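You operate a simulated robot arm through the tools that you are given. There is no shell and no other tool.

The job below is to be done with a simulated robot arm. You get a single attempt, and the scene is never put back.

JOB
Open the foam drawer, put the pink foam block from the inside of the foam drawer on the red wheel, then shut the drawer. Put one of the wood pieces from the top of the low shelf on the purple panel. Fetch the beige block and set it on the low shelf of the window bench. Put the round brush on the keybed of the grand piano. Take the yellow plastic block and put it on the top of the grey mat. Open the left padded bench drawer, fetch the brass weight from the top of the grey mat and set it in the inside of the left padded bench drawer and shut the drawer again. The order is free. Set down upright: beige block.

The check looks at the end state, three seconds after you hand in, the way a careful person would. Anything else that was tipped, shoved, dropped, spilled or broken makes it a failure.

ROBOT AND FRAMES
A 7-joint arm with a two-finger parallel gripper on a trunk, on a base that moves. Base frame: it is fixed to the floor where the robot stands at the start and does not move with it; the origin is under the middle of the robot, x ahead of it, y to its left, z up. Readings come in cm, rad, newtons and seconds.
With the tool pointing down near the work surface it reaches from about 30 to 72 cm from the robot's upright axis, wherever it stands. Its first joint turns from -2.496 to 2.496 rad. Places, roughly: beige block (4x7x4 cm) [0, -310, 80]; brass weight [200, -300, 75]; foam drawer [380, -90, 70]; inside of the left padded bench drawer [190, -290, 60]; keybed of the grand piano (24x132 cm) [154, 96, 70]; left padded bench drawer [190, -280, 70]; low shelf of the window bench [10, -300, 20]; pink foam block (5x5x3 cm) [380, -100, 70]; purple panel (15x10x1 cm) [390, 0, 90]; red wheel (6x6x3 cm) [-30, 160, 60]; round brush (3x3x12 cm) [-10, -290, 90]; top of the grey mat [180, -280, 80]; wood piece (4x4x5 cm) [430, -150, 40]; wood piece (5x5x4 cm) [410, -150, 40]; wood piece (5x6x4 cm) [420, -150, 40]; yellow plastic block [0, -300, 75]. Payload 3 kg.
The tool frame sits at the grasp point between the pads (the TCP): z along the fingers, y along the line on which they close. The tips reach 3 cm beyond it. The gripper opens to 11 cm. The fingers are 2 cm wide and 1 cm thick; the gripper's body (4.8 by 11.2 cm) begins 5.5 cm behind the TCP.
Orientation is that of the tool frame in the base frame, as a unit quaternion [w, x, y, z]. With the fingers straight down and closing along the base's y, the tool's x points along the base's -x, its y along +y and its z along -z.

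CONTROLS
- The arm moves only by the tool step_arm. Its argument "targets" is a list of rows, each an object (a shift or turn left out is 0, a gripper value left out holds the last) with "rotation": the turn, a rotation vector about the tool's x, y, z in rad, a list of three; "dp": the shift along the tool's x, y, z in cm, a list of three; "claw": the closure in counts, from 0 (fully open) to 255 (shut). In form: [{"rotation": [wx, wy, wz], "dp": [tx, ty, tz], "claw": claw}, ...]. A call has 1 to 20 rows; each row shifts and turns the commanded pose from where the row before left it, along the tool's axes as they then stand. Rows are played at 5 a second. More than 5 cm and 0.15 rad between two rows, or a gripper value outside its range, and nothing of the call is played. A pose out of reach is approached as far as the arm can. The call stops where the force on the tool passes 40 N (or 10 N more than at its start, if that is more) or the arm is blocked; 0.2 s more then pass. The fingers move at their own pace (about 10.8 cm/s each) and stop on an object; they squeeze with about 24 N. The grip force told is the motor's: it shows also when the fingers shut on nothing. Time passes only in rows, and 0.2 s behind the last, so rows that do not move let the fingers close. The reply holds the time, the measured pose of the TCP, the force on the tool along the base axes, the opening and the grip force, in the units named above and with some noise, with the torque about the TCP (base axes, N m) and any sound that the robot's microphone picked up.
- Cameras (640 x 400 px; columns grow to the right, rows downward): "scene" is now at [16.48, 0.82, 155.41]; the picture's right is [0.09, -1.00, 0.00], its down [-0.64, -0.06, -0.77] and it looks along [0.76, 0.07, -0.64] (base axes); focal length 259 px, centre (320, 200). "wrist" rides on the gripper at [7.2, 1.7, -10.3] in the tool frame; the picture's right is [-0.23, 0.97, 0.00], its down [-0.76, -0.18, -0.62] and it looks along [-0.61, -0.14, 0.78] (tool axes); focal length 222 px, centre (320, 200). There is no depth. A picture from a camera that has moved, and an enlarged one, comes with that camera's place and axes in the base frame and with its lens.
- snapshot(camera): a new picture of that camera. The clock stands still meanwhile.
- move_column(by): slides the trunk up (or, below 0, down) by that many cm; the arm and the scene camera ride with it, the base frame stays. It gives what a move gives, with no picture.
- roll_base(legs): drives the robot by 1 to 6 legs, each [ahead, left, turn to the left] in cm, cm and rad, along the robot's own axes; the way and the turn of a leg run together, so that a leg with both is an arc; at most 150 cm and 3.142 rad a leg. The arm and the cameras ride along, it lands a little off, and it stops where it bumps. It gives what a move gives.
- head_to(pan, tilt): turns the head with the scene camera to pan (to the left, within 1.501 rad either way) and tilt (down, from -0.506 to 1.204), counted from straight ahead of the robot. It gives what a move gives.
- enlarge(camera, box): a new picture of the part [left, top, right, bottom] of that camera's present view, enlarged. The clock stands still meanwhile.
- close_job(): hands the job in; it is judged then, once.

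Places have to be worked out from the pictures, the camera data and where the tool is seen. Open the gripper and draw the arm clear of the work before you hand the job in, unless the task says otherwise.

The tools are called after "Emit:" as a command line: name --argument value ..., lists and objects as JSON in quotes. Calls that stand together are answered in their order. step_arm: Moves the arm, as the interface text tells. Its arguments: {"type":"object","properties":{"targets":{"type":"array","items":{"type":"object","properties":{"rotation":{"type":"array","items":{"type":"number"}},"dp":{"type":"array","items":{"type":"number"}},"claw":{"type":"number"}}}}},"required":["targets"]} The other tools are called the same way: move_column (by) moves the trunk up or down; roll_base (legs) drives the base; head_to (pan, tilt) turns the head that bears the scene camera; snapshot (camera) takes a picture; enlarge (camera, box) takes an enlarged picture of a part of a camera's view; close_job () hands the job in.

At the start:

```text
time: 0.0
ee_pos: [75.67, 5.6, 87.24]
tcp_rot: [0.0, 0.001, 1.0, 0.0]
force: [-1.1, 0.0, 0.7]
moment: [0.02, 0.01, -0.02]
finger_gap: 10.99
grip_force: 0.1
trunk travel left (down, up): [-66.4, 22.6]
robot x, y, heading: [0.1, 0.04, -0.0]
head pan, tilt (commanded): [0.087, 0.698]
```

scene: 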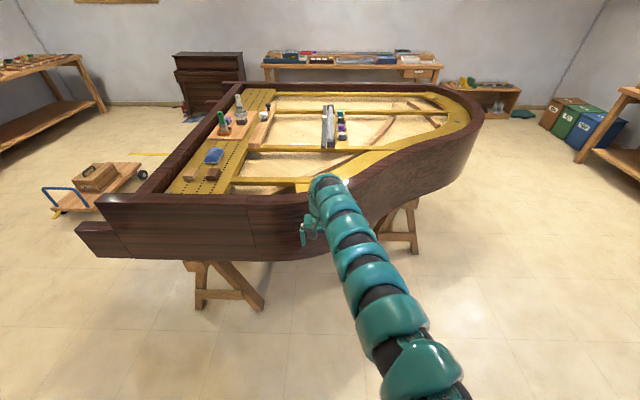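
wrist: 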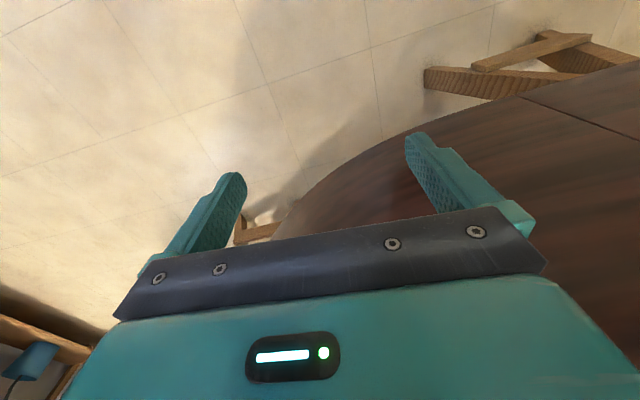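

I see a grand piano frame ahead, with benches and shelves around the room. I'll first look around with the head to map the room.

Emit:
head_to --pan -1.4 --tilt 0.5

```text
time: 1.6
ee_pos: [75.75, 5.5, 87.26]
tcp_rot: [0.0, 0.0, 1.0, 0.001]
force: [-0.4, -0.2, 0.2]
moment: [0.03, 0.01, -0.03]
finger_gap: 10.98
grip_force: 0.0
trunk travel left (down, up): [-66.4, 22.6]
robot x, y, heading: [-0.32, -0.0, -0.004]
head pan, tilt (commanded): [-1.4, 0.499]
```

The head has turned right; taking a picture of that side.

Emit:
snapshot --camera "scene"

```text
taken
camera scene: at [9.57, -8.89, 157.16], right [-0.99, -0.17, 0.0], down [-0.08, 0.47, -0.88], along [0.15, -0.86, -0.48], focal length 259 px, centre (320, 200)
```

scene: 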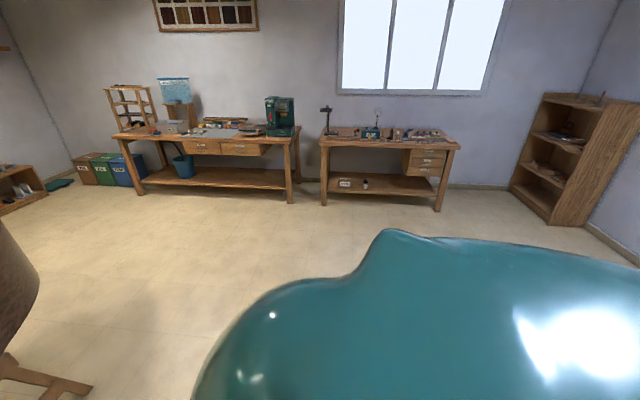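

The right side holds the padded bench (left, under the tool rack) and the window bench (under the window). I'll enlarge both and then look left.

Emit:
enlarge --camera "scene" --box '[310, 90, 470, 220]'

Emit:
enlarge --camera "scene" --box '[90, 70, 310, 210]'

Emit:
head_to --pan 1.4 --tilt 0.5

```text
3.08 times, centred on (390, 155) of scene
camera zoom: at [9.57, -8.89, 157.16], right [-0.99, -0.17, 0.0], down [-0.08, 0.47, -0.88], along [0.15, -0.86, -0.48], focal length 796 px, centre (105, 338)
```

zoom: 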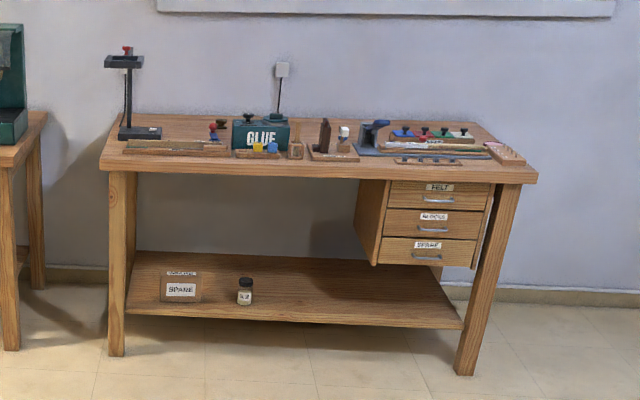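

```text
2.86 times, centred on (200, 140) of scene
camera zoom: at [9.57, -8.89, 157.16], right [-0.99, -0.17, 0.0], down [-0.08, 0.47, -0.88], along [0.15, -0.86, -0.48], focal length 739 px, centre (663, 371)
```

zoom: 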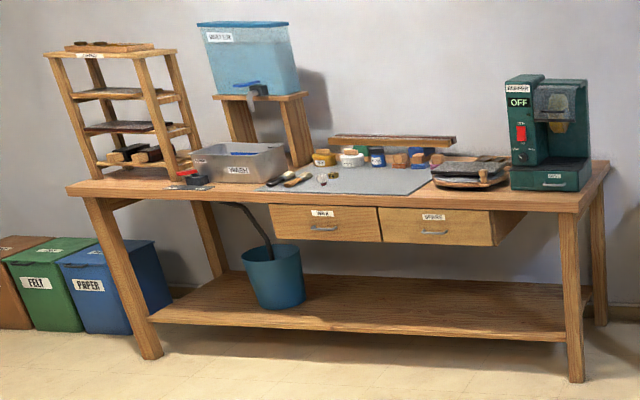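

```text
time: 4.1
ee_pos: [75.8, 5.62, 87.2]
tcp_rot: [0.001, 0.0, 1.0, 0.0]
force: [0.5, -0.1, 0.2]
moment: [0.0, -0.01, 0.03]
finger_gap: 11.01
grip_force: 0.1
trunk travel left (down, up): [-66.4, 22.6]
robot x, y, heading: [-0.11, 0.36, -0.0]
head pan, tilt (commanded): [1.4, 0.499]
```

Now the left side.

Emit:
snapshot --camera "scene"

Emit:
enlarge --camera "scene" --box '[160, 80, 480, 280]'

Emit:
head_to --pan 0.0 --tilt 0.4

```text
taken
camera scene: at [9.57, 9.04, 157.16], right [0.99, -0.17, 0.0], down [-0.08, -0.47, -0.88], along [0.15, 0.87, -0.48], focal length 259 px, centre (320, 200)
```

scene: 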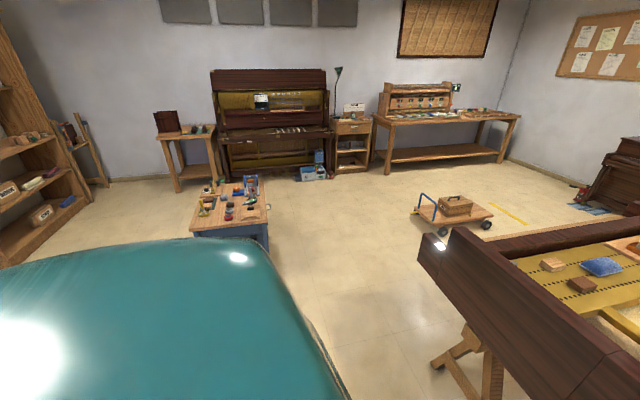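

```text
2.00 times, centred on (320, 180) of scene
camera zoom: at [9.57, 9.04, 157.16], right [0.99, -0.17, 0.0], down [-0.08, -0.47, -0.88], along [0.15, 0.87, -0.48], focal length 518 px, centre (320, 240)
```

zoom: 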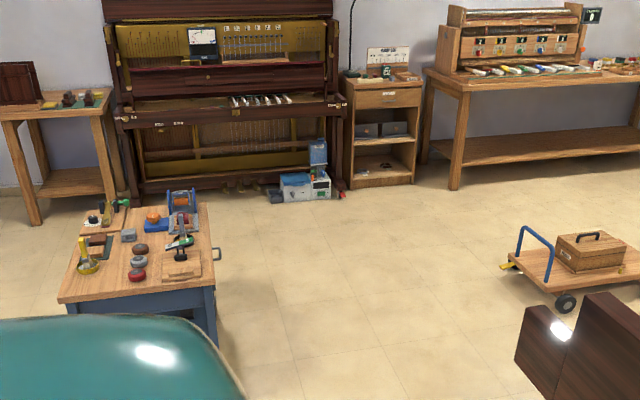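

```text
time: 5.6
ee_pos: [75.81, 5.48, 87.23]
tcp_rot: [0.0, 0.0, 1.0, 0.0]
force: [0.0, 0.1, -0.5]
moment: [0.01, -0.02, 0.0]
finger_gap: 11.01
grip_force: 0.0
trunk travel left (down, up): [-66.4, 22.6]
robot x, y, heading: [-0.06, -0.36, -0.005]
head pan, tilt (commanded): [0.0, 0.4]
```

Now a forward picture to see the far bench with the foam drawer, low shelf and purple panel.

Emit:
snapshot --camera "scene"

Emit:
enlarge --camera "scene" --box '[240, 60, 560, 260]'

```text
taken
camera scene: at [17.28, 0.08, 158.08], right [0.0, -1.0, 0.0], down [-0.39, 0.0, -0.92], along [0.92, 0.0, -0.39], focal length 259 px, centre (320, 200)
```

scene: 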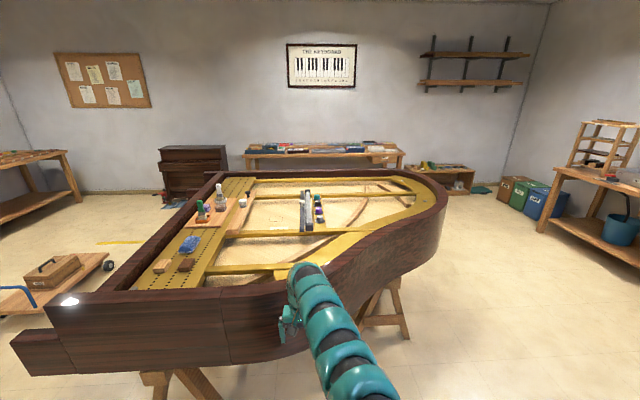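

```text
2.00 times, centred on (400, 160) of scene
camera zoom: at [17.28, 0.08, 158.08], right [0.0, -1.0, 0.0], down [-0.39, 0.0, -0.92], along [0.92, 0.0, -0.39], focal length 518 px, centre (160, 280)
```

zoom: 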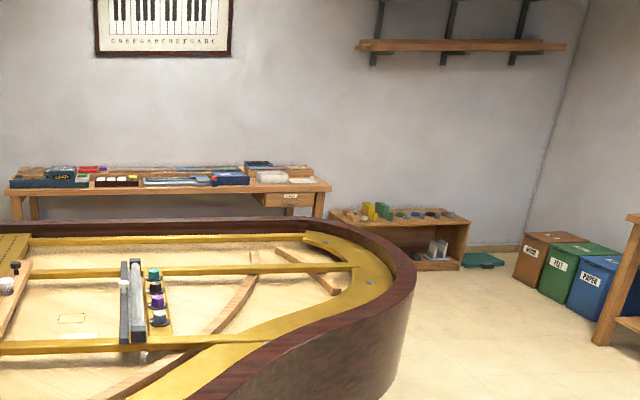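

The piano is right by the arm, so I first back away, then turn right towards the window bench and approach it to a safe distance.

Emit:
roll_base --legs '[[-40, 0, 0], [0, 0, -1.571], [130, 35, 0]]'

Emit:
head_to --pan 0.0 --tilt 0.6

Emit:
snapshot --camera "scene"

```text
time: 15.6
ee_pos: [-18.75, -146.63, 87.2]
tcp_rot: [-0.001, 0.72, 0.694, -0.001]
force: [0.3, 1.0, 0.5]
moment: [-0.06, 0.01, -0.02]
finger_gap: 10.99
grip_force: 0.1
trunk travel left (down, up): [-66.4, 22.6]
robot x, y, heading: [-21.46, -71.09, -1.603]
head pan, tilt (commanded): [0.0, 0.4]
stopped in leg 3: the robot was blocked; the commanded pose is now the measured one
```

```text
time: 16.3
ee_pos: [-18.76, -146.93, 86.99]
tcp_rot: [-0.001, 0.72, 0.694, 0.0]
force: [1.3, -0.5, 0.1]
moment: [-0.02, 0.01, 0.01]
finger_gap: 11.01
grip_force: 0.0
trunk travel left (down, up): [-66.4, 22.6]
robot x, y, heading: [-21.53, -71.21, -1.606]
head pan, tilt (commanded): [0.0, 0.6]
```

```text
taken
camera scene: at [-22.11, -87.74, 156.26], right [-1.0, 0.04, 0.0], down [0.02, 0.56, -0.83], along [-0.03, -0.82, -0.56], focal length 259 px, centre (320, 200)
```

scene: 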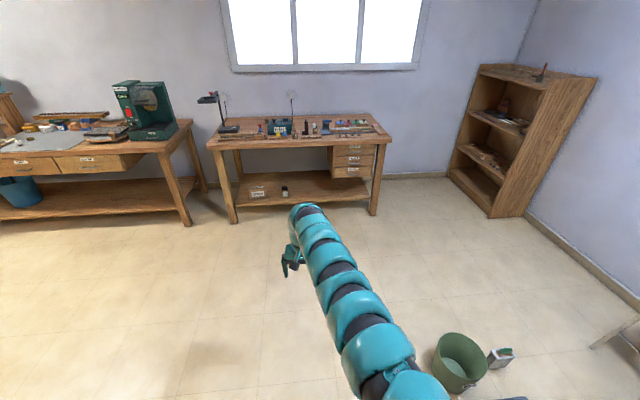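

The drive stopped early — something on the floor blocks me. A green bucket is visible at the right; I look down all around the base to see what I touched.

Emit:
head_to --pan -0.6 --tilt 1.2

Emit:
snapshot --camera "scene"

Emit:
head_to --pan 0.8 --tilt 1.2

Emit:
snapshot --camera "scene"

```text
time: 17.3
ee_pos: [-18.64, -146.84, 87.1]
tcp_rot: [-0.002, 0.719, 0.695, 0.001]
force: [-0.6, 1.1, -0.3]
moment: [-0.03, 0.0, -0.01]
finger_gap: 10.98
grip_force: 0.1
trunk travel left (down, up): [-66.4, 22.6]
robot x, y, heading: [-21.47, -70.78, -1.606]
head pan, tilt (commanded): [-0.6, 1.201]
```

```text
taken
camera scene: at [-25.11, -83.46, 151.8], right [-0.81, 0.59, 0.0], down [0.55, 0.75, -0.36], along [-0.22, -0.29, -0.93], focal length 259 px, centre (320, 200)
```

scene: 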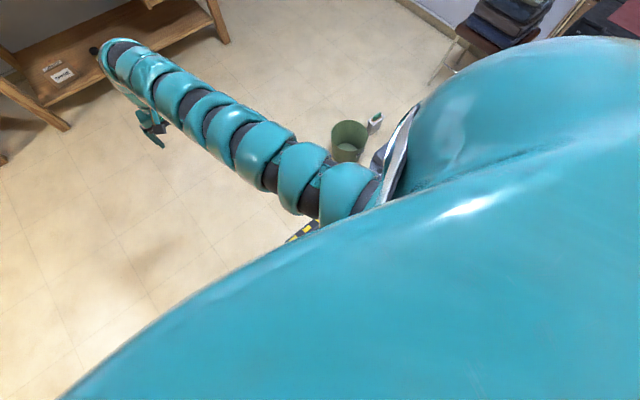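

```text
time: 18.8
ee_pos: [-18.68, -146.77, 87.06]
tcp_rot: [-0.002, 0.72, 0.694, 0.001]
force: [-0.3, 0.0, -0.1]
moment: [0.03, 0.02, 0.0]
finger_gap: 10.97
grip_force: 0.1
trunk travel left (down, up): [-66.4, 22.6]
robot x, y, heading: [-21.08, -70.83, -1.602]
head pan, tilt (commanded): [0.799, 1.201]
```

```text
taken
camera scene: at [-17.92, -82.98, 151.79], right [-0.72, -0.69, 0.0], down [-0.64, 0.67, -0.36], along [0.25, -0.26, -0.93], focal length 259 px, centre (320, 200)
```

scene: 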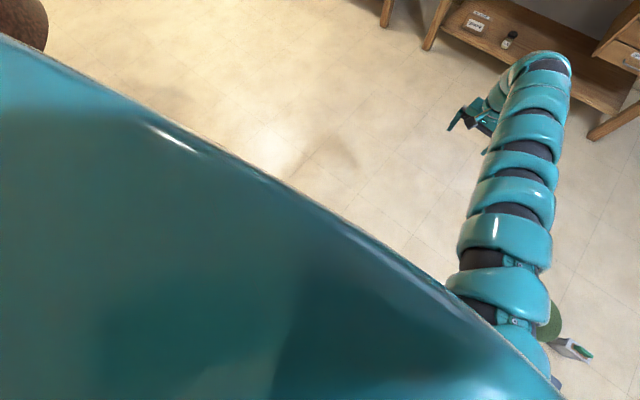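

The body hides the near floor. I'll look straight down-ahead to find the obstacle under the arm.

Emit:
head_to --pan 0.15 --tilt 1.1

Emit:
snapshot --camera "scene"

Emit:
snapshot --camera "wrist"

Emit:
head_to --pan -1.2 --tilt 0.8

Emit:
snapshot --camera "scene"

```text
time: 19.9
ee_pos: [-18.74, -146.93, 86.96]
tcp_rot: [-0.002, 0.72, 0.694, 0.0]
force: [-0.4, -0.5, 1.2]
moment: [0.01, 0.01, 0.02]
finger_gap: 11.0
grip_force: 0.1
trunk travel left (down, up): [-66.4, 22.6]
robot x, y, heading: [-21.37, -70.98, -1.605]
head pan, tilt (commanded): [0.15, 1.1]
```

```text
taken
camera scene: at [-21.06, -85.21, 152.39], right [-0.99, -0.12, 0.0], down [-0.1, 0.89, -0.45], along [0.05, -0.45, -0.89], focal length 259 px, centre (320, 200)
```

scene: 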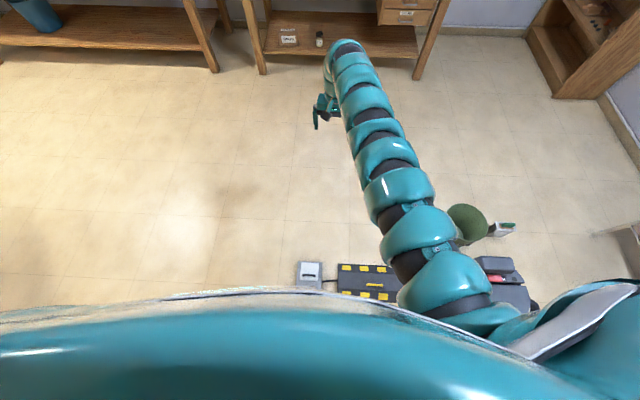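

```text
taken
camera wrist: at [-16.72, -139.8, 97.35], right [0.96, -0.26, 0.0], down [-0.2, -0.76, 0.62], along [-0.17, -0.6, -0.78], focal length 222 px, centre (320, 200)
```

wrist: 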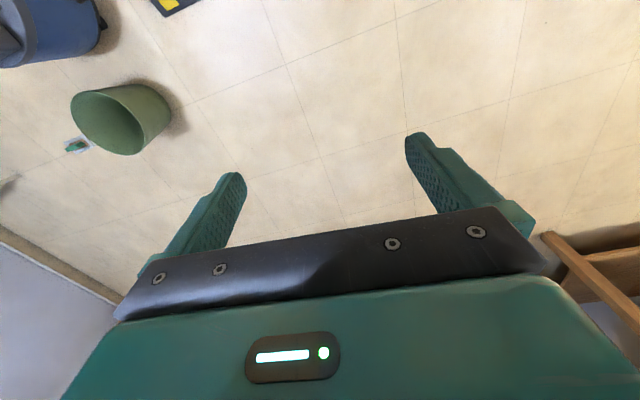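

```text
time: 21.4
ee_pos: [-18.61, -146.8, 87.03]
tcp_rot: [-0.002, 0.72, 0.694, 0.001]
force: [-0.1, -1.5, -0.1]
moment: [0.01, 0.01, 0.0]
finger_gap: 10.98
grip_force: 0.0
trunk travel left (down, up): [-66.4, 22.6]
robot x, y, heading: [-21.53, -71.14, -1.606]
head pan, tilt (commanded): [-1.201, 0.799]
```

```text
taken
camera scene: at [-29.4, -81.6, 154.56], right [-0.33, 0.94, 0.0], down [0.68, 0.24, -0.7], along [-0.66, -0.23, -0.72], focal length 259 px, centre (320, 200)
```

scene: 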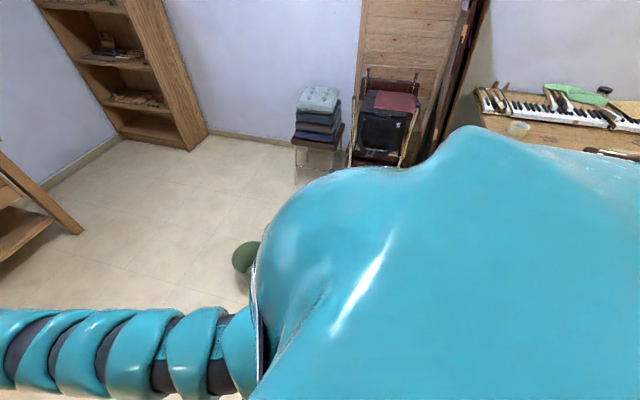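

A row of floor items (grey box, striped cable ramp, vacuum, bucket) lies right ahead of the base at about y=-115, x≤-8. I'll back away and go around them on the left (x≈60), where the floor is clear, then look at the window bench.

Emit:
roll_base --legs '[[-15, 0, 0.034], [0, 80, 0], [125, 0, 0]]'

Emit:
head_to --pan -0.45 --tilt 0.85

Emit:
snapshot --camera "scene"

```text
time: 32.5
ee_pos: [64.78, -256.94, 86.96]
tcp_rot: [-0.003, 0.704, 0.71, 0.0]
force: [-0.5, -0.3, 0.2]
moment: [0.01, 0.01, 0.0]
finger_gap: 10.99
grip_force: 0.0
trunk travel left (down, up): [-66.4, 22.6]
robot x, y, heading: [58.22, -181.39, -1.56]
head pan, tilt (commanded): [-1.201, 0.799]
```

```text
time: 33.6
ee_pos: [64.63, -256.97, 86.96]
tcp_rot: [-0.002, 0.703, 0.711, 0.001]
force: [0.2, -0.4, 0.2]
moment: [0.0, 0.02, 0.06]
finger_gap: 11.02
grip_force: 0.1
trunk travel left (down, up): [-66.4, 22.6]
robot x, y, heading: [58.35, -181.33, -1.555]
head pan, tilt (commanded): [-0.45, 0.85]
```

```text
taken
camera scene: at [55.05, -196.31, 154.16], right [-0.91, 0.42, 0.0], down [0.32, 0.68, -0.66], along [-0.28, -0.6, -0.75], focal length 259 px, centre (320, 200)
```

scene: 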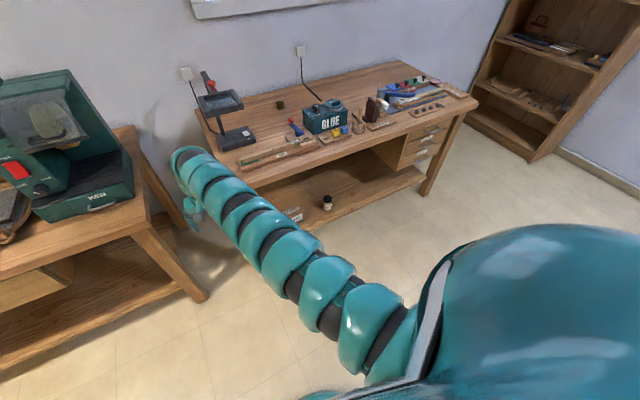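

Clear approach. Zooming onto the window bench top to identify the beige block, the yellow block and the round brush.

Emit:
enlarge --camera "scene" --box '[180, 60, 340, 180]'

Emit:
enlarge --camera "scene" --box '[280, 60, 480, 180]'

```text
3.33 times, centred on (260, 120) of scene
camera zoom: at [55.05, -196.31, 154.16], right [-0.91, 0.42, 0.0], down [0.32, 0.68, -0.66], along [-0.28, -0.6, -0.75], focal length 862 px, centre (520, 467)
```

zoom: 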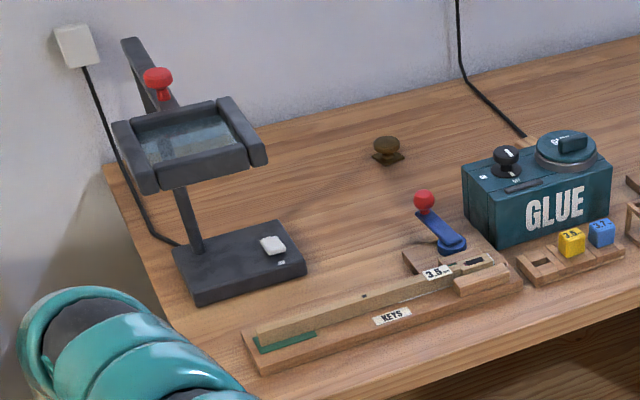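

```text
3.20 times, centred on (380, 120) of scene
camera zoom: at [55.05, -196.31, 154.16], right [-0.91, 0.42, 0.0], down [0.32, 0.68, -0.66], along [-0.28, -0.6, -0.75], focal length 828 px, centre (128, 456)
```

zoom: 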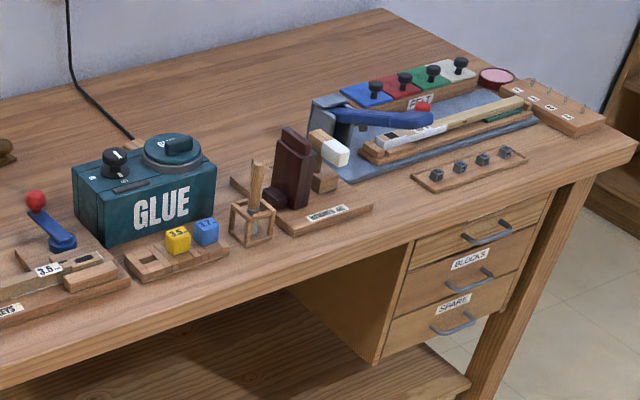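

The yellow "3.5" block sits in a small pocket rack near (-1,-297), and the stick in the little wire cage near (-13,-294) fits the round brush. The beige block should be near (0,-310), so I'll raise the trunk and strafe in front of it for a better view.

Emit:
roll_base --legs '[[0, -63, -0.012]]'

Emit:
move_column --by 22

Emit:
head_to --pan 0.0 --tilt 0.8

Emit:
snapshot --camera "scene"

Emit:
snapshot --camera "wrist"

```text
time: 37.2
ee_pos: [-0.89, -257.22, 87.03]
tcp_rot: [-0.002, 0.711, 0.703, 0.001]
force: [0.1, -0.1, 0.0]
moment: [-0.01, -0.03, -0.02]
finger_gap: 11.03
grip_force: 0.1
trunk travel left (down, up): [-66.4, 22.6]
robot x, y, heading: [-5.49, -181.49, -1.581]
head pan, tilt (commanded): [-0.45, 0.85]
```

```text
time: 39.5
ee_pos: [-0.91, -257.2, 109.07]
tcp_rot: [-0.002, 0.711, 0.703, 0.0]
force: [-1.1, 0.4, -1.0]
moment: [0.01, 0.02, 0.03]
finger_gap: 10.99
grip_force: 0.1
trunk travel left (down, up): [-88.4, 0.6]
robot x, y, heading: [-6.26, -181.3, -1.575]
head pan, tilt (commanded): [-0.45, 0.85]
```

```text
time: 40.4
ee_pos: [-1.0, -257.36, 109.08]
tcp_rot: [-0.002, 0.71, 0.704, 0.0]
force: [0.7, 0.1, -0.7]
moment: [0.02, 0.01, 0.01]
finger_gap: 11.0
grip_force: 0.1
trunk travel left (down, up): [-88.4, 0.6]
robot x, y, heading: [-5.89, -181.92, -1.58]
head pan, tilt (commanded): [0.0, 0.799]
```

```text
taken
camera scene: at [-5.9, -197.46, 176.56], right [-1.0, 0.01, 0.0], down [0.01, 0.72, -0.7], along [-0.01, -0.7, -0.72], focal length 259 px, centre (320, 200)
```

scene: 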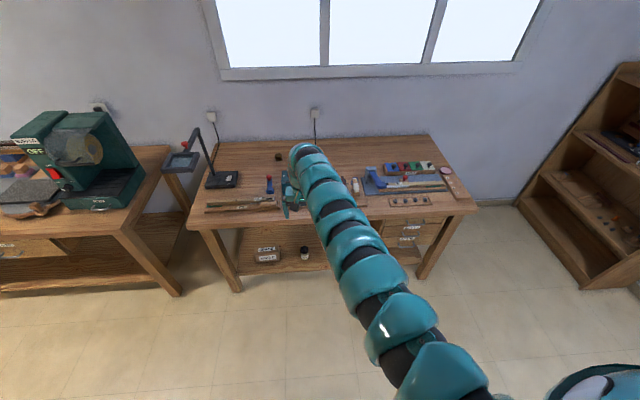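

```text
taken
camera wrist: at [0.9, -250.08, 119.34], right [0.97, -0.24, 0.0], down [-0.18, -0.76, 0.62], along [-0.15, -0.6, -0.78], focal length 222 px, centre (320, 200)
```

wrist: 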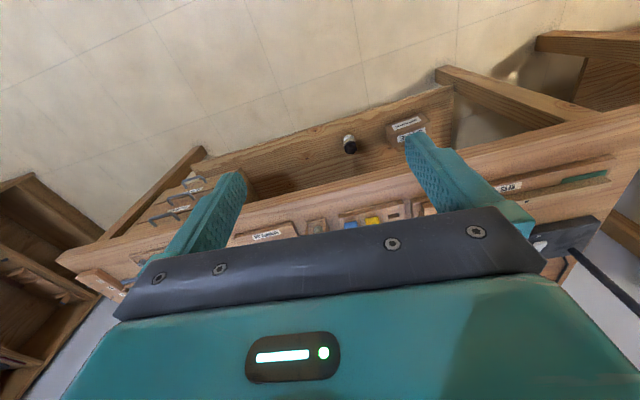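

The arm hides the middle of the bench. I'll swing the TCP to the robot's left (over open floor) for an unobstructed view.

Emit:
step_arm --targets '[{"dp": [3, 3.5, 0]}, {"dp": [3, 3.5, 0]}, {"dp": [3, 3.5, 0]}, {"dp": [3, 3.5, 0]}, {"dp": [3, 3.5, 0]}, {"dp": [3, 3.5, 0]}, {"dp": [3, 3.5, 0]}, {"dp": [3, 3.5, 0]}, {"dp": [3, 3.5, 0]}, {"dp": [3, 3.5, 0]}]'

Emit:
head_to --pan 0.0 --tilt 0.7

Emit:
enlarge --camera "scene" --box '[180, 100, 500, 300]'

```text
time: 42.6
ee_pos: [34.5, -227.56, 108.87]
tcp_rot: [-0.003, 0.711, 0.703, -0.001]
force: [-1.0, 0.8, 0.0]
moment: [-0.04, 0.04, 0.02]
finger_gap: 11.0
grip_force: 0.1
trunk travel left (down, up): [-88.4, 0.6]
robot x, y, heading: [-5.59, -181.51, -1.581]
head pan, tilt (commanded): [0.0, 0.799]
```

```text
time: 43.3
ee_pos: [34.46, -227.67, 108.85]
tcp_rot: [-0.002, 0.71, 0.704, 0.0]
force: [0.1, 0.0, -0.2]
moment: [-0.01, -0.01, 0.01]
finger_gap: 10.97
grip_force: 0.0
trunk travel left (down, up): [-88.4, 0.6]
robot x, y, heading: [-5.57, -181.64, -1.573]
head pan, tilt (commanded): [0.0, 0.7]
```

```text
2.00 times, centred on (340, 200) of scene
camera zoom: at [-5.94, -197.92, 177.38], right [-1.0, 0.01, 0.0], down [0.01, 0.64, -0.76], along [-0.01, -0.76, -0.64], focal length 518 px, centre (280, 200)
```

zoom: 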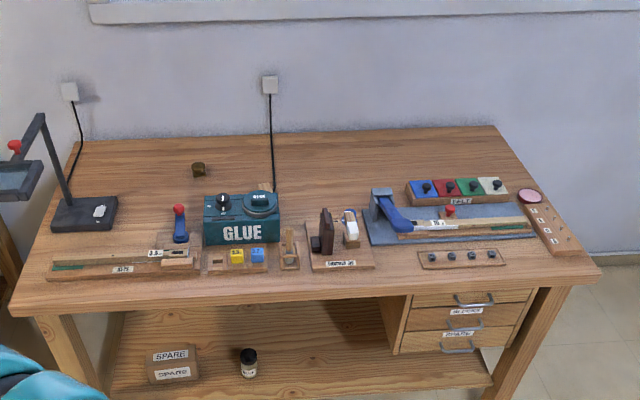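

There is a tan corner visible just behind the GLUE box; zooming in there.

Emit:
enlarge --camera "scene" --box '[270, 180, 350, 240]'

Emit:
enlarge --camera "scene" --box '[320, 190, 400, 240]'

```text
6.67 times, centred on (310, 210) of scene
camera zoom: at [-5.94, -197.92, 177.38], right [-1.0, 0.01, 0.0], down [0.01, 0.64, -0.76], along [-0.01, -0.76, -0.64], focal length 1725 px, centre (387, 133)
```

zoom: 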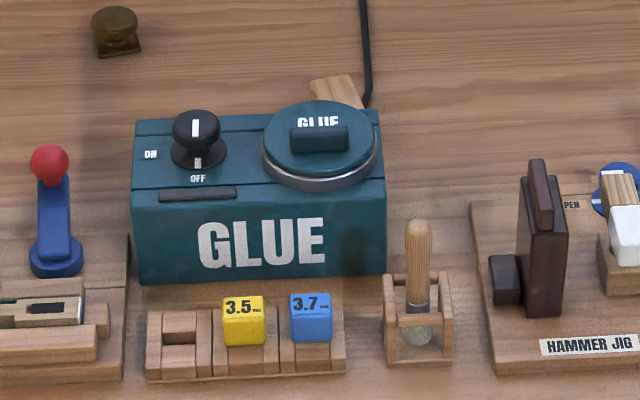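

```text
8.00 times, centred on (360, 215) of scene
camera zoom: at [-5.94, -197.92, 177.38], right [-1.0, 0.01, 0.0], down [0.01, 0.64, -0.76], along [-0.01, -0.76, -0.64], focal length 2070 px, centre (0, 80)
```

zoom: 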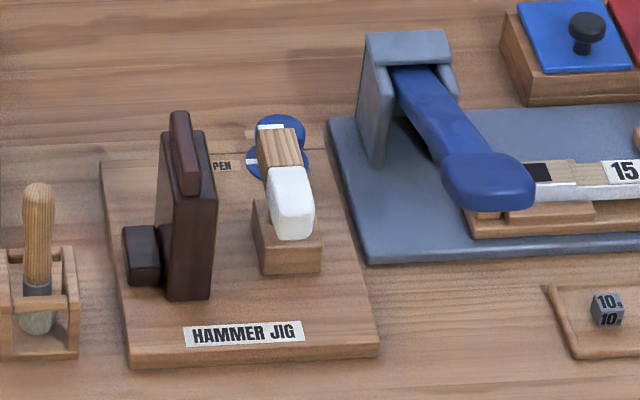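

The beige block is behind the GLUE box (tan corner), the brush stands handle-up in the cage, and the yellow block sits in the middle pocket. I'll bring the arm back to the centre, at a height above everything, and drive closer for a top-down wrist view.

Emit:
step_arm --targets '[{"dp": [0, -5, 0]}, {"dp": [0, -5, 0]}, {"dp": [0, -5, 0]}, {"dp": [0, -5, 0]}, {"dp": [0, -5, 0]}, {"dp": [0, -5, 0]}, {"dp": [0, -5, 0]}]'

Emit:
roll_base --legs '[[45, 0, 0]]'

Emit:
snapshot --camera "wrist"

Emit:
snapshot --camera "scene"

```text
time: 44.9
ee_pos: [0.3, -227.77, 106.88]
tcp_rot: [0.0, 0.71, 0.704, 0.0]
force: [-0.3, -0.8, -0.1]
moment: [-0.03, 0.01, 0.02]
finger_gap: 10.99
grip_force: 0.1
out of reach, approached as far as the arm can: row 4, 5
trunk travel left (down, up): [-88.4, 0.6]
robot x, y, heading: [-5.58, -181.75, -1.579]
head pan, tilt (commanded): [0.0, 0.7]
```

```text
time: 47.6
ee_pos: [-0.08, -273.7, 106.81]
tcp_rot: [-0.001, 0.712, 0.703, 0.0]
force: [0.4, 0.7, 0.3]
moment: [0.02, -0.04, -0.02]
finger_gap: 11.02
grip_force: 0.0
trunk travel left (down, up): [-88.4, 0.6]
robot x, y, heading: [-6.08, -227.31, -1.584]
head pan, tilt (commanded): [0.0, 0.7]
```

```text
taken
camera wrist: at [1.67, -266.59, 117.21], right [0.97, -0.24, 0.0], down [-0.19, -0.76, 0.62], along [-0.15, -0.6, -0.78], focal length 222 px, centre (320, 200)
```

wrist: 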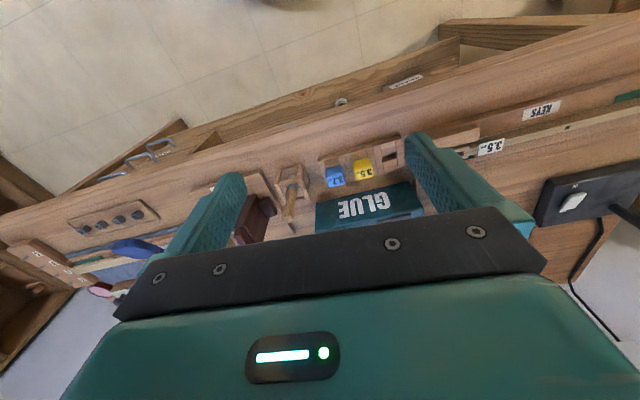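

```text
taken
camera scene: at [-6.37, -243.81, 177.38], right [-1.0, 0.01, 0.0], down [0.01, 0.64, -0.76], along [-0.01, -0.76, -0.64], focal length 259 px, centre (320, 200)
```

scene: 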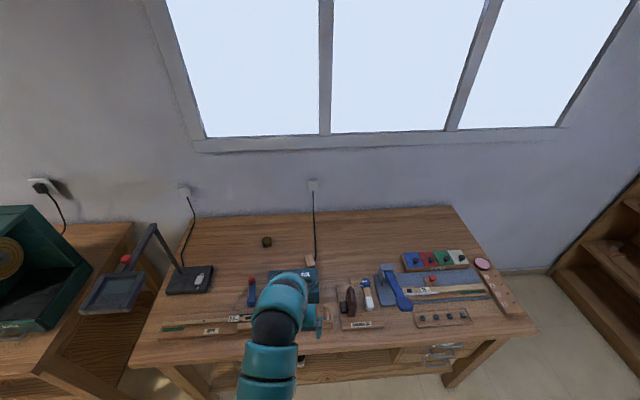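

I can now see the beige block behind the GLUE box with more of it showing. I'll move another 13 cm closer and zoom with the head tilted further down.

Emit:
roll_base --legs '[[13, 0, 0.012]]'

Emit:
head_to --pan 0.0 --tilt 0.9

Emit:
enlarge --camera "scene" --box '[220, 100, 420, 225]'

Emit:
snapshot --camera "wrist"

```text
time: 48.9
ee_pos: [0.16, -286.81, 106.83]
tcp_rot: [-0.001, 0.707, 0.707, 0.0]
force: [0.3, 1.0, 0.7]
moment: [0.04, 0.0, 0.02]
finger_gap: 10.99
grip_force: 0.0
trunk travel left (down, up): [-88.4, 0.6]
robot x, y, heading: [-6.37, -240.45, -1.571]
head pan, tilt (commanded): [0.0, 0.7]
```

```text
time: 49.7
ee_pos: [0.27, -286.69, 107.01]
tcp_rot: [-0.001, 0.708, 0.706, 0.0]
force: [0.6, 0.2, -0.5]
moment: [-0.02, -0.01, -0.02]
finger_gap: 11.01
grip_force: 0.1
trunk travel left (down, up): [-88.4, 0.6]
robot x, y, heading: [-6.28, -240.22, -1.571]
head pan, tilt (commanded): [0.0, 0.901]
```

```text
3.20 times, centred on (320, 162) of scene
camera zoom: at [-6.27, -255.79, 175.79], right [-1.0, 0.0, 0.0], down [0.0, 0.78, -0.62], along [0.0, -0.62, -0.78], focal length 828 px, centre (320, 320)
```

zoom: 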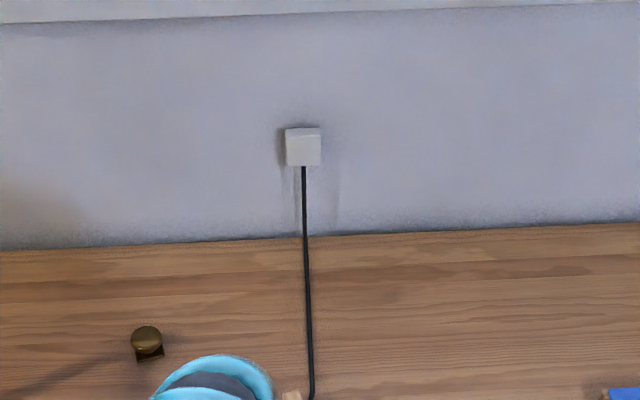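

```text
taken
camera wrist: at [2.01, -279.48, 117.24], right [0.97, -0.23, 0.0], down [-0.18, -0.76, 0.62], along [-0.14, -0.61, -0.78], focal length 222 px, centre (320, 200)
```

wrist: 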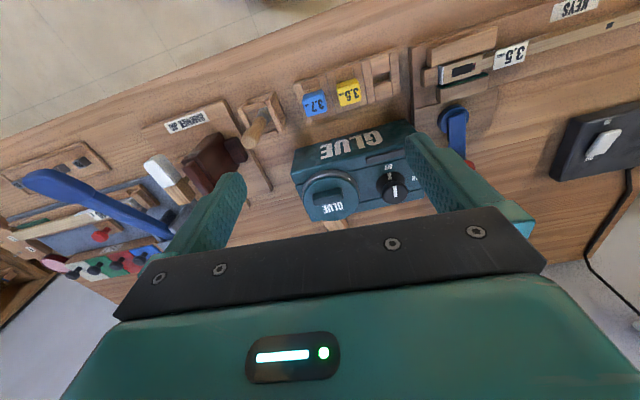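

The base fits up to y=-240 without bumping. I'll extend the TCP forward 18 cm at this height so the wrist camera looks at the space behind the GLUE box.

Emit:
step_arm --targets '[{"dp": [-4.5, 0, 0]}, {"dp": [-4.5, 0, 0]}, {"dp": [-4.5, 0, 0]}, {"dp": [-4.5, 0, 0]}]'

Emit:
snapshot --camera "wrist"

Emit:
snapshot --camera "scene"

```text
time: 50.7
ee_pos: [0.13, -304.94, 106.87]
tcp_rot: [-0.001, 0.708, 0.706, -0.001]
force: [-0.5, 0.2, -0.3]
moment: [0.01, -0.01, -0.01]
finger_gap: 10.98
grip_force: 0.0
trunk travel left (down, up): [-88.4, 0.6]
robot x, y, heading: [-6.38, -240.14, -1.568]
head pan, tilt (commanded): [0.0, 0.901]
```

```text
taken
camera wrist: at [1.82, -297.79, 117.2], right [0.97, -0.23, 0.0], down [-0.18, -0.76, 0.62], along [-0.15, -0.6, -0.78], focal length 222 px, centre (320, 200)
```

wrist: 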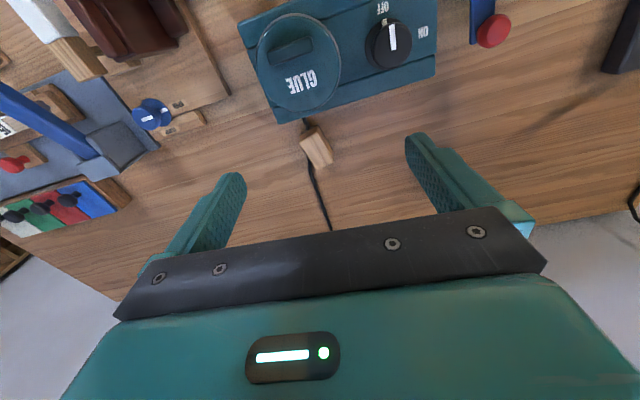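

```text
taken
camera scene: at [-6.36, -256.06, 175.76], right [-1.0, 0.0, 0.0], down [0.0, 0.78, -0.62], along [0.0, -0.62, -0.78], focal length 259 px, centre (320, 200)
```

scene: 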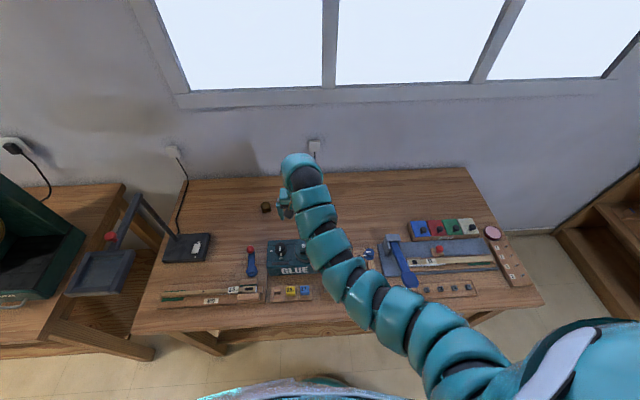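

Emit:
enlarge --camera "wrist" --box '[240, 90, 400, 190]'

```text
4.00 times, centred on (320, 140) of wrist
camera zoom: at [1.82, -297.79, 117.2], right [0.97, -0.23, 0.0], down [-0.18, -0.76, 0.62], along [-0.15, -0.6, -0.78], focal length 888 px, centre (320, 440)
```

zoom: 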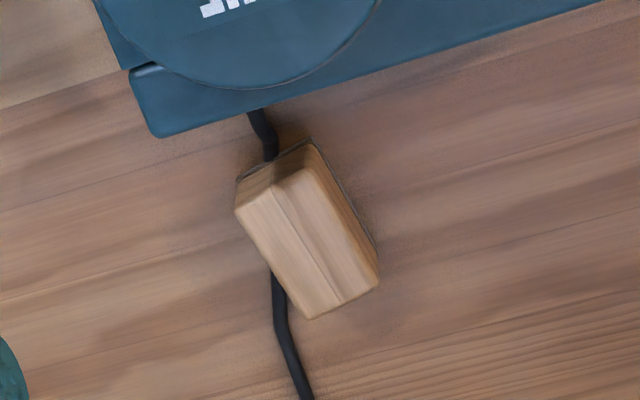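

The beige block lies behind the GLUE box on the power cord, near (-3.5,-316). Its shape is not clear yet, so I'll shift the gripper and look from another angle.

Emit:
step_arm --targets '[{"dp": [-3, -4, 0]}, {"dp": [-3, -4, 0]}]'

Emit:
enlarge --camera "wrist" --box '[260, 40, 420, 140]'

Emit:
snapshot --camera "wrist"

```text
time: 51.3
ee_pos: [-7.88, -310.69, 107.05]
tcp_rot: [0.0, 0.707, 0.707, -0.001]
force: [0.1, -0.7, 0.1]
moment: [0.0, 0.01, -0.03]
finger_gap: 10.98
grip_force: 0.0
trunk travel left (down, up): [-88.4, 0.6]
robot x, y, heading: [-6.32, -240.41, -1.574]
head pan, tilt (commanded): [0.0, 0.901]
```

```text
4.00 times, centred on (340, 90) of wrist
camera zoom: at [-6.22, -303.52, 117.32], right [0.97, -0.23, 0.0], down [-0.18, -0.76, 0.62], along [-0.14, -0.61, -0.78], focal length 888 px, centre (240, 640)
```

zoom: 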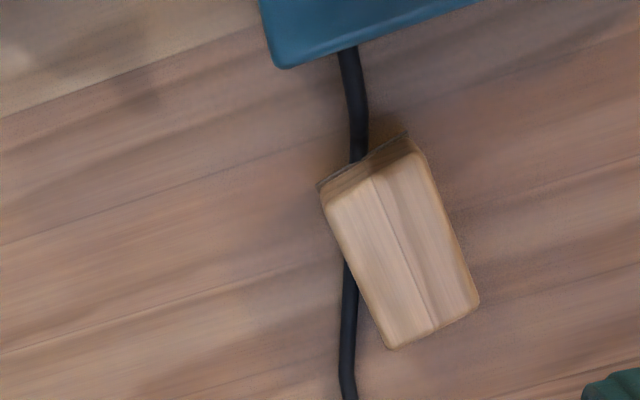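

```text
taken
camera wrist: at [-6.22, -303.52, 117.32], right [0.97, -0.23, 0.0], down [-0.18, -0.76, 0.62], along [-0.14, -0.61, -0.78], focal length 222 px, centre (320, 200)
```

wrist: 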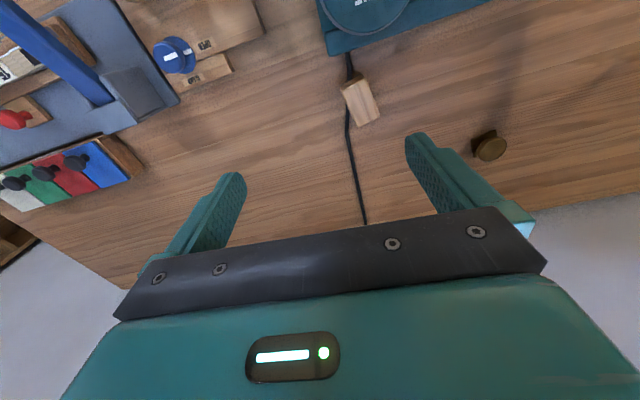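

The block lies flat (4×7 footprint, ~4 tall), centre about (-2.1,-315.2), long axis turned ~0.29 rad from the y axis. I'll centre the gripper above it and turn the closing axis across its 4 cm width.

Emit:
step_arm --targets '[{"dp": [-2.2, 2.9, 0]}, {"dp": [-2.27, 2.9, 0]}, {"rotation": [0, 0, -0.145]}, {"rotation": [0, 0, -0.144]}, {}]'

Emit:
snapshot --camera "wrist"

```text
time: 52.5
ee_pos: [-2.11, -315.11, 107.02]
tcp_rot: [-0.001, 0.598, 0.801, 0.001]
force: [0.2, 0.2, 0.6]
moment: [-0.02, 0.0, -0.02]
finger_gap: 10.98
grip_force: 0.0
trunk travel left (down, up): [-88.4, 0.6]
robot x, y, heading: [-6.1, -239.93, -1.575]
head pan, tilt (commanded): [0.0, 0.901]
```

```text
taken
camera wrist: at [-2.45, -307.77, 117.25], right [1.0, 0.06, 0.0], down [0.05, -0.78, 0.62], along [0.04, -0.62, -0.78], focal length 222 px, centre (320, 200)
```

wrist: 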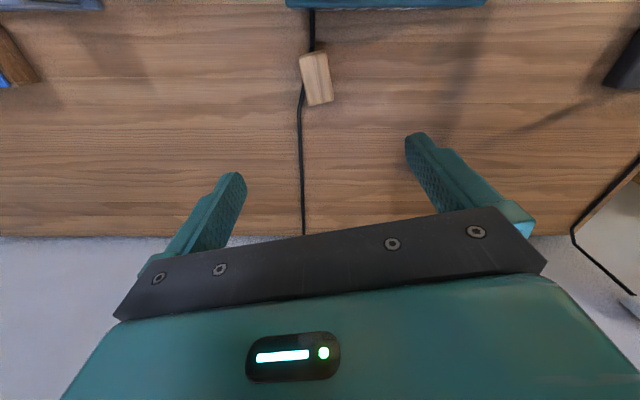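

Descending with the column to z≈90 and re-checking alignment.

Emit:
move_column --by -17

Emit:
snapshot --camera "wrist"

```text
time: 54.4
ee_pos: [-2.05, -315.17, 89.92]
tcp_rot: [-0.001, 0.599, 0.801, -0.001]
force: [-0.3, 0.0, -0.5]
moment: [-0.02, 0.01, -0.04]
finger_gap: 11.02
grip_force: 0.0
trunk travel left (down, up): [-71.4, 17.6]
robot x, y, heading: [-6.31, -240.38, -1.576]
head pan, tilt (commanded): [0.0, 0.901]
```

```text
taken
camera wrist: at [-2.43, -307.78, 100.27], right [1.0, 0.06, 0.0], down [0.05, -0.78, 0.62], along [0.03, -0.62, -0.78], focal length 222 px, centre (320, 200)
```

wrist: 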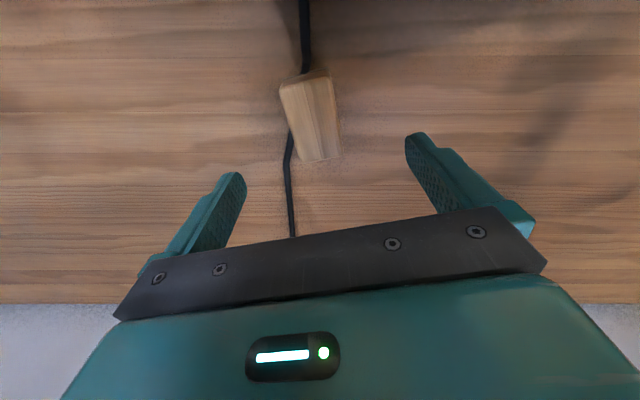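

Alignment is good; the parallax suggests the table may be a bit higher than 75. I shift slightly and lower in small steps, watching forces and pictures.

Emit:
step_arm --targets '[{"dp": [1.2, -0.4, 0]}, {}]'

Emit:
move_column --by -4

Emit:
snapshot --camera "wrist"

Emit:
snapshot --camera "scene"

```text
time: 55.0
ee_pos: [-2.85, -314.21, 89.82]
tcp_rot: [-0.001, 0.599, 0.801, 0.0]
force: [-0.1, 0.2, 0.0]
moment: [-0.01, 0.0, -0.03]
finger_gap: 10.99
grip_force: 0.0
trunk travel left (down, up): [-71.4, 17.6]
robot x, y, heading: [-5.82, -240.36, -1.57]
head pan, tilt (commanded): [0.0, 0.901]
```

```text
time: 55.8
ee_pos: [-2.79, -314.18, 85.92]
tcp_rot: [-0.001, 0.599, 0.801, 0.0]
force: [-0.9, 0.5, -0.7]
moment: [0.03, -0.03, -0.01]
finger_gap: 11.0
grip_force: 0.1
trunk travel left (down, up): [-67.4, 21.6]
robot x, y, heading: [-6.31, -240.28, -1.57]
head pan, tilt (commanded): [0.0, 0.901]
```

```text
taken
camera wrist: at [-3.21, -306.73, 96.19], right [1.0, 0.06, 0.0], down [0.05, -0.78, 0.62], along [0.03, -0.62, -0.78], focal length 222 px, centre (320, 200)
```

wrist: 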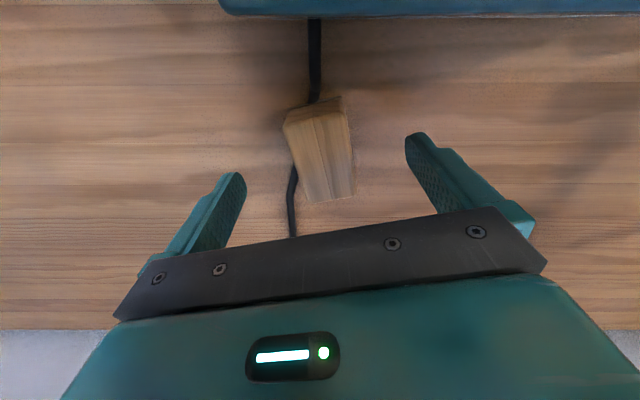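

```text
taken
camera scene: at [-6.28, -255.85, 154.77], right [-1.0, 0.0, 0.0], down [0.0, 0.78, -0.62], along [0.0, -0.62, -0.78], focal length 259 px, centre (320, 200)
```

scene: 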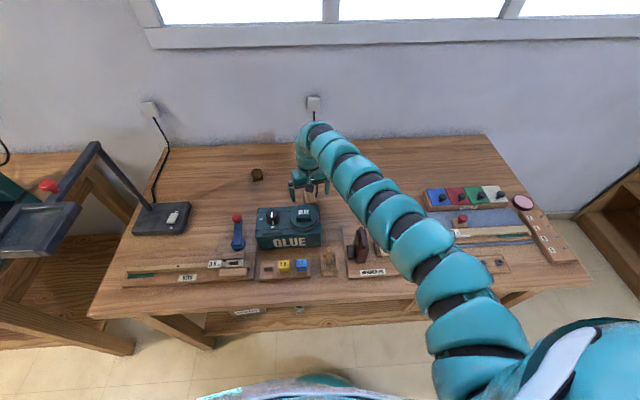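

The block is centred between the fingers. I'll lower by 0.7 cm arm steps, stopping by force if the tips reach the table.

Emit:
step_arm --targets '[{"dp": [0, 0, 0.7]}, {"dp": [0, 0, 0.7]}, {"dp": [0, 0, 0.6]}, {}]'

Emit:
snapshot --camera "wrist"

```text
time: 56.8
ee_pos: [-2.71, -314.23, 83.76]
tcp_rot: [0.0, 0.598, 0.801, 0.0]
force: [0.2, 0.0, -0.2]
moment: [0.04, -0.02, -0.01]
finger_gap: 11.02
grip_force: 0.1
trunk travel left (down, up): [-67.4, 21.6]
robot x, y, heading: [-6.64, -240.41, -1.57]
head pan, tilt (commanded): [0.0, 0.901]
```

```text
taken
camera wrist: at [-3.2, -306.78, 94.14], right [1.0, 0.06, 0.0], down [0.05, -0.78, 0.62], along [0.03, -0.62, -0.78], focal length 222 px, centre (320, 200)
```

wrist: 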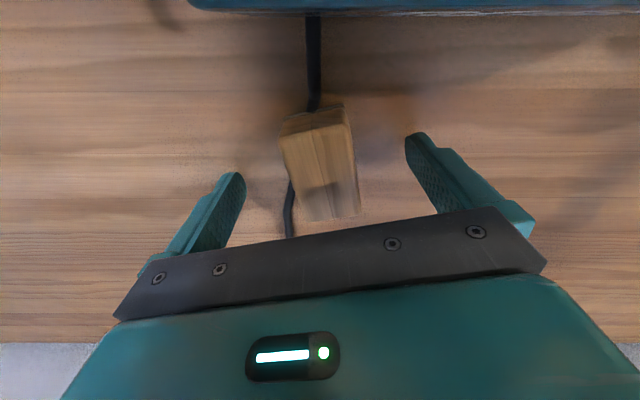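

No contact yet at tip height ~80.8. Lowering another 2 cm in steps.

Emit:
step_arm --targets '[{"dp": [0, 0, 0.6]}, {"dp": [0, 0, 0.6]}, {"dp": [0, 0, 0.6]}, {}]'

Emit:
snapshot --camera "wrist"

```text
time: 57.6
ee_pos: [-2.69, -314.16, 82.98]
tcp_rot: [0.004, 0.599, 0.801, -0.004]
force: [-4.8, 14.3, 22.6]
moment: [0.75, -0.27, 0.44]
finger_gap: 10.88
grip_force: 0.0
trunk travel left (down, up): [-67.4, 21.6]
robot x, y, heading: [-6.04, -240.22, -1.572]
head pan, tilt (commanded): [0.0, 0.901]
stopped in row 3: the force on the tool passed its limit at 47 N (the readings are from after the stop); the commanded pose is now the measured one
```

```text
taken
camera wrist: at [-3.14, -306.66, 93.24], right [1.0, 0.06, 0.0], down [0.04, -0.77, 0.63], along [0.04, -0.63, -0.78], focal length 222 px, centre (320, 200)
```

wrist: 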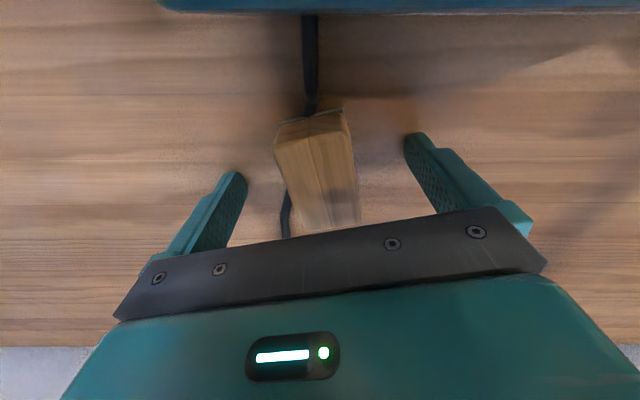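

The tips touched the table: the window bench top is at z≈80. I lift 0.5 cm and close on the block.

Emit:
step_arm --targets '[{"dp": [0, 0, -0.5]}, {}, {"claw": 255}, {"claw": 255}, {"claw": 255}, {"claw": 255}, {"claw": 255}]'

Emit:
snapshot --camera "wrist"

```text
time: 59.2
ee_pos: [-2.68, -314.38, 83.01]
tcp_rot: [0.002, 0.599, 0.801, -0.002]
force: [0.6, -0.2, 0.5]
moment: [0.03, 0.01, 0.02]
finger_gap: 3.74
grip_force: 24.3
trunk travel left (down, up): [-67.4, 21.6]
robot x, y, heading: [-6.42, -240.16, -1.57]
head pan, tilt (commanded): [0.0, 0.901]
```

```text
taken
camera wrist: at [-3.11, -306.92, 93.34], right [1.0, 0.06, 0.0], down [0.04, -0.78, 0.63], along [0.04, -0.63, -0.78], focal length 222 px, centre (320, 200)
```

wrist: 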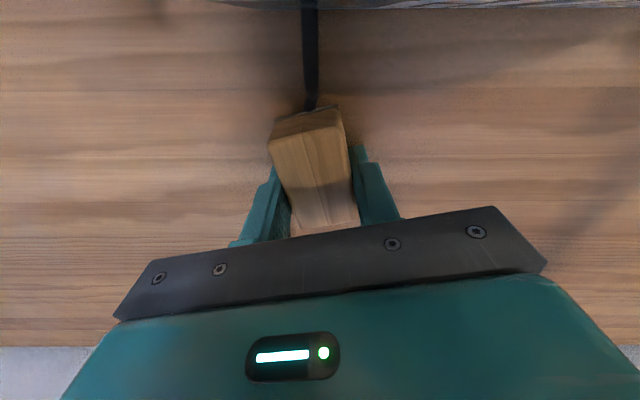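

The grip is firm at 3.74 cm. Lifting with the column to clear everything, then backing away from the bench.

Emit:
move_column --by 21

Emit:
snapshot --camera "wrist"

Emit:
roll_base --legs '[[-55, 0, 0]]'

```text
time: 61.4
ee_pos: [-2.73, -314.44, 104.05]
tcp_rot: [0.003, 0.599, 0.801, -0.002]
force: [-0.3, -1.2, -0.8]
moment: [-0.02, -0.04, -0.02]
finger_gap: 3.77
grip_force: 24.1
trunk travel left (down, up): [-88.4, 0.6]
robot x, y, heading: [-6.61, -240.32, -1.573]
head pan, tilt (commanded): [0.0, 0.901]
```

```text
taken
camera wrist: at [-3.11, -306.93, 114.34], right [1.0, 0.06, 0.0], down [0.04, -0.78, 0.63], along [0.04, -0.63, -0.78], focal length 222 px, centre (320, 200)
```

wrist: 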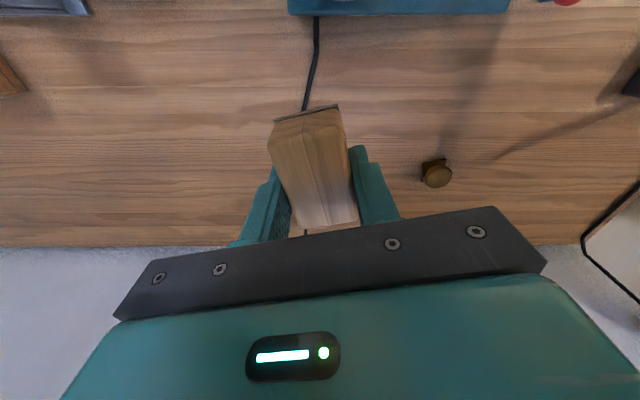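

```text
time: 64.6
ee_pos: [-2.72, -259.2, 104.09]
tcp_rot: [0.003, 0.6, 0.8, -0.002]
force: [-0.9, 0.8, -0.5]
moment: [-0.02, -0.01, 0.0]
finger_gap: 3.75
grip_force: 23.9
trunk travel left (down, up): [-88.4, 0.6]
robot x, y, heading: [-6.17, -185.37, -1.567]
head pan, tilt (commanded): [0.0, 0.901]
```

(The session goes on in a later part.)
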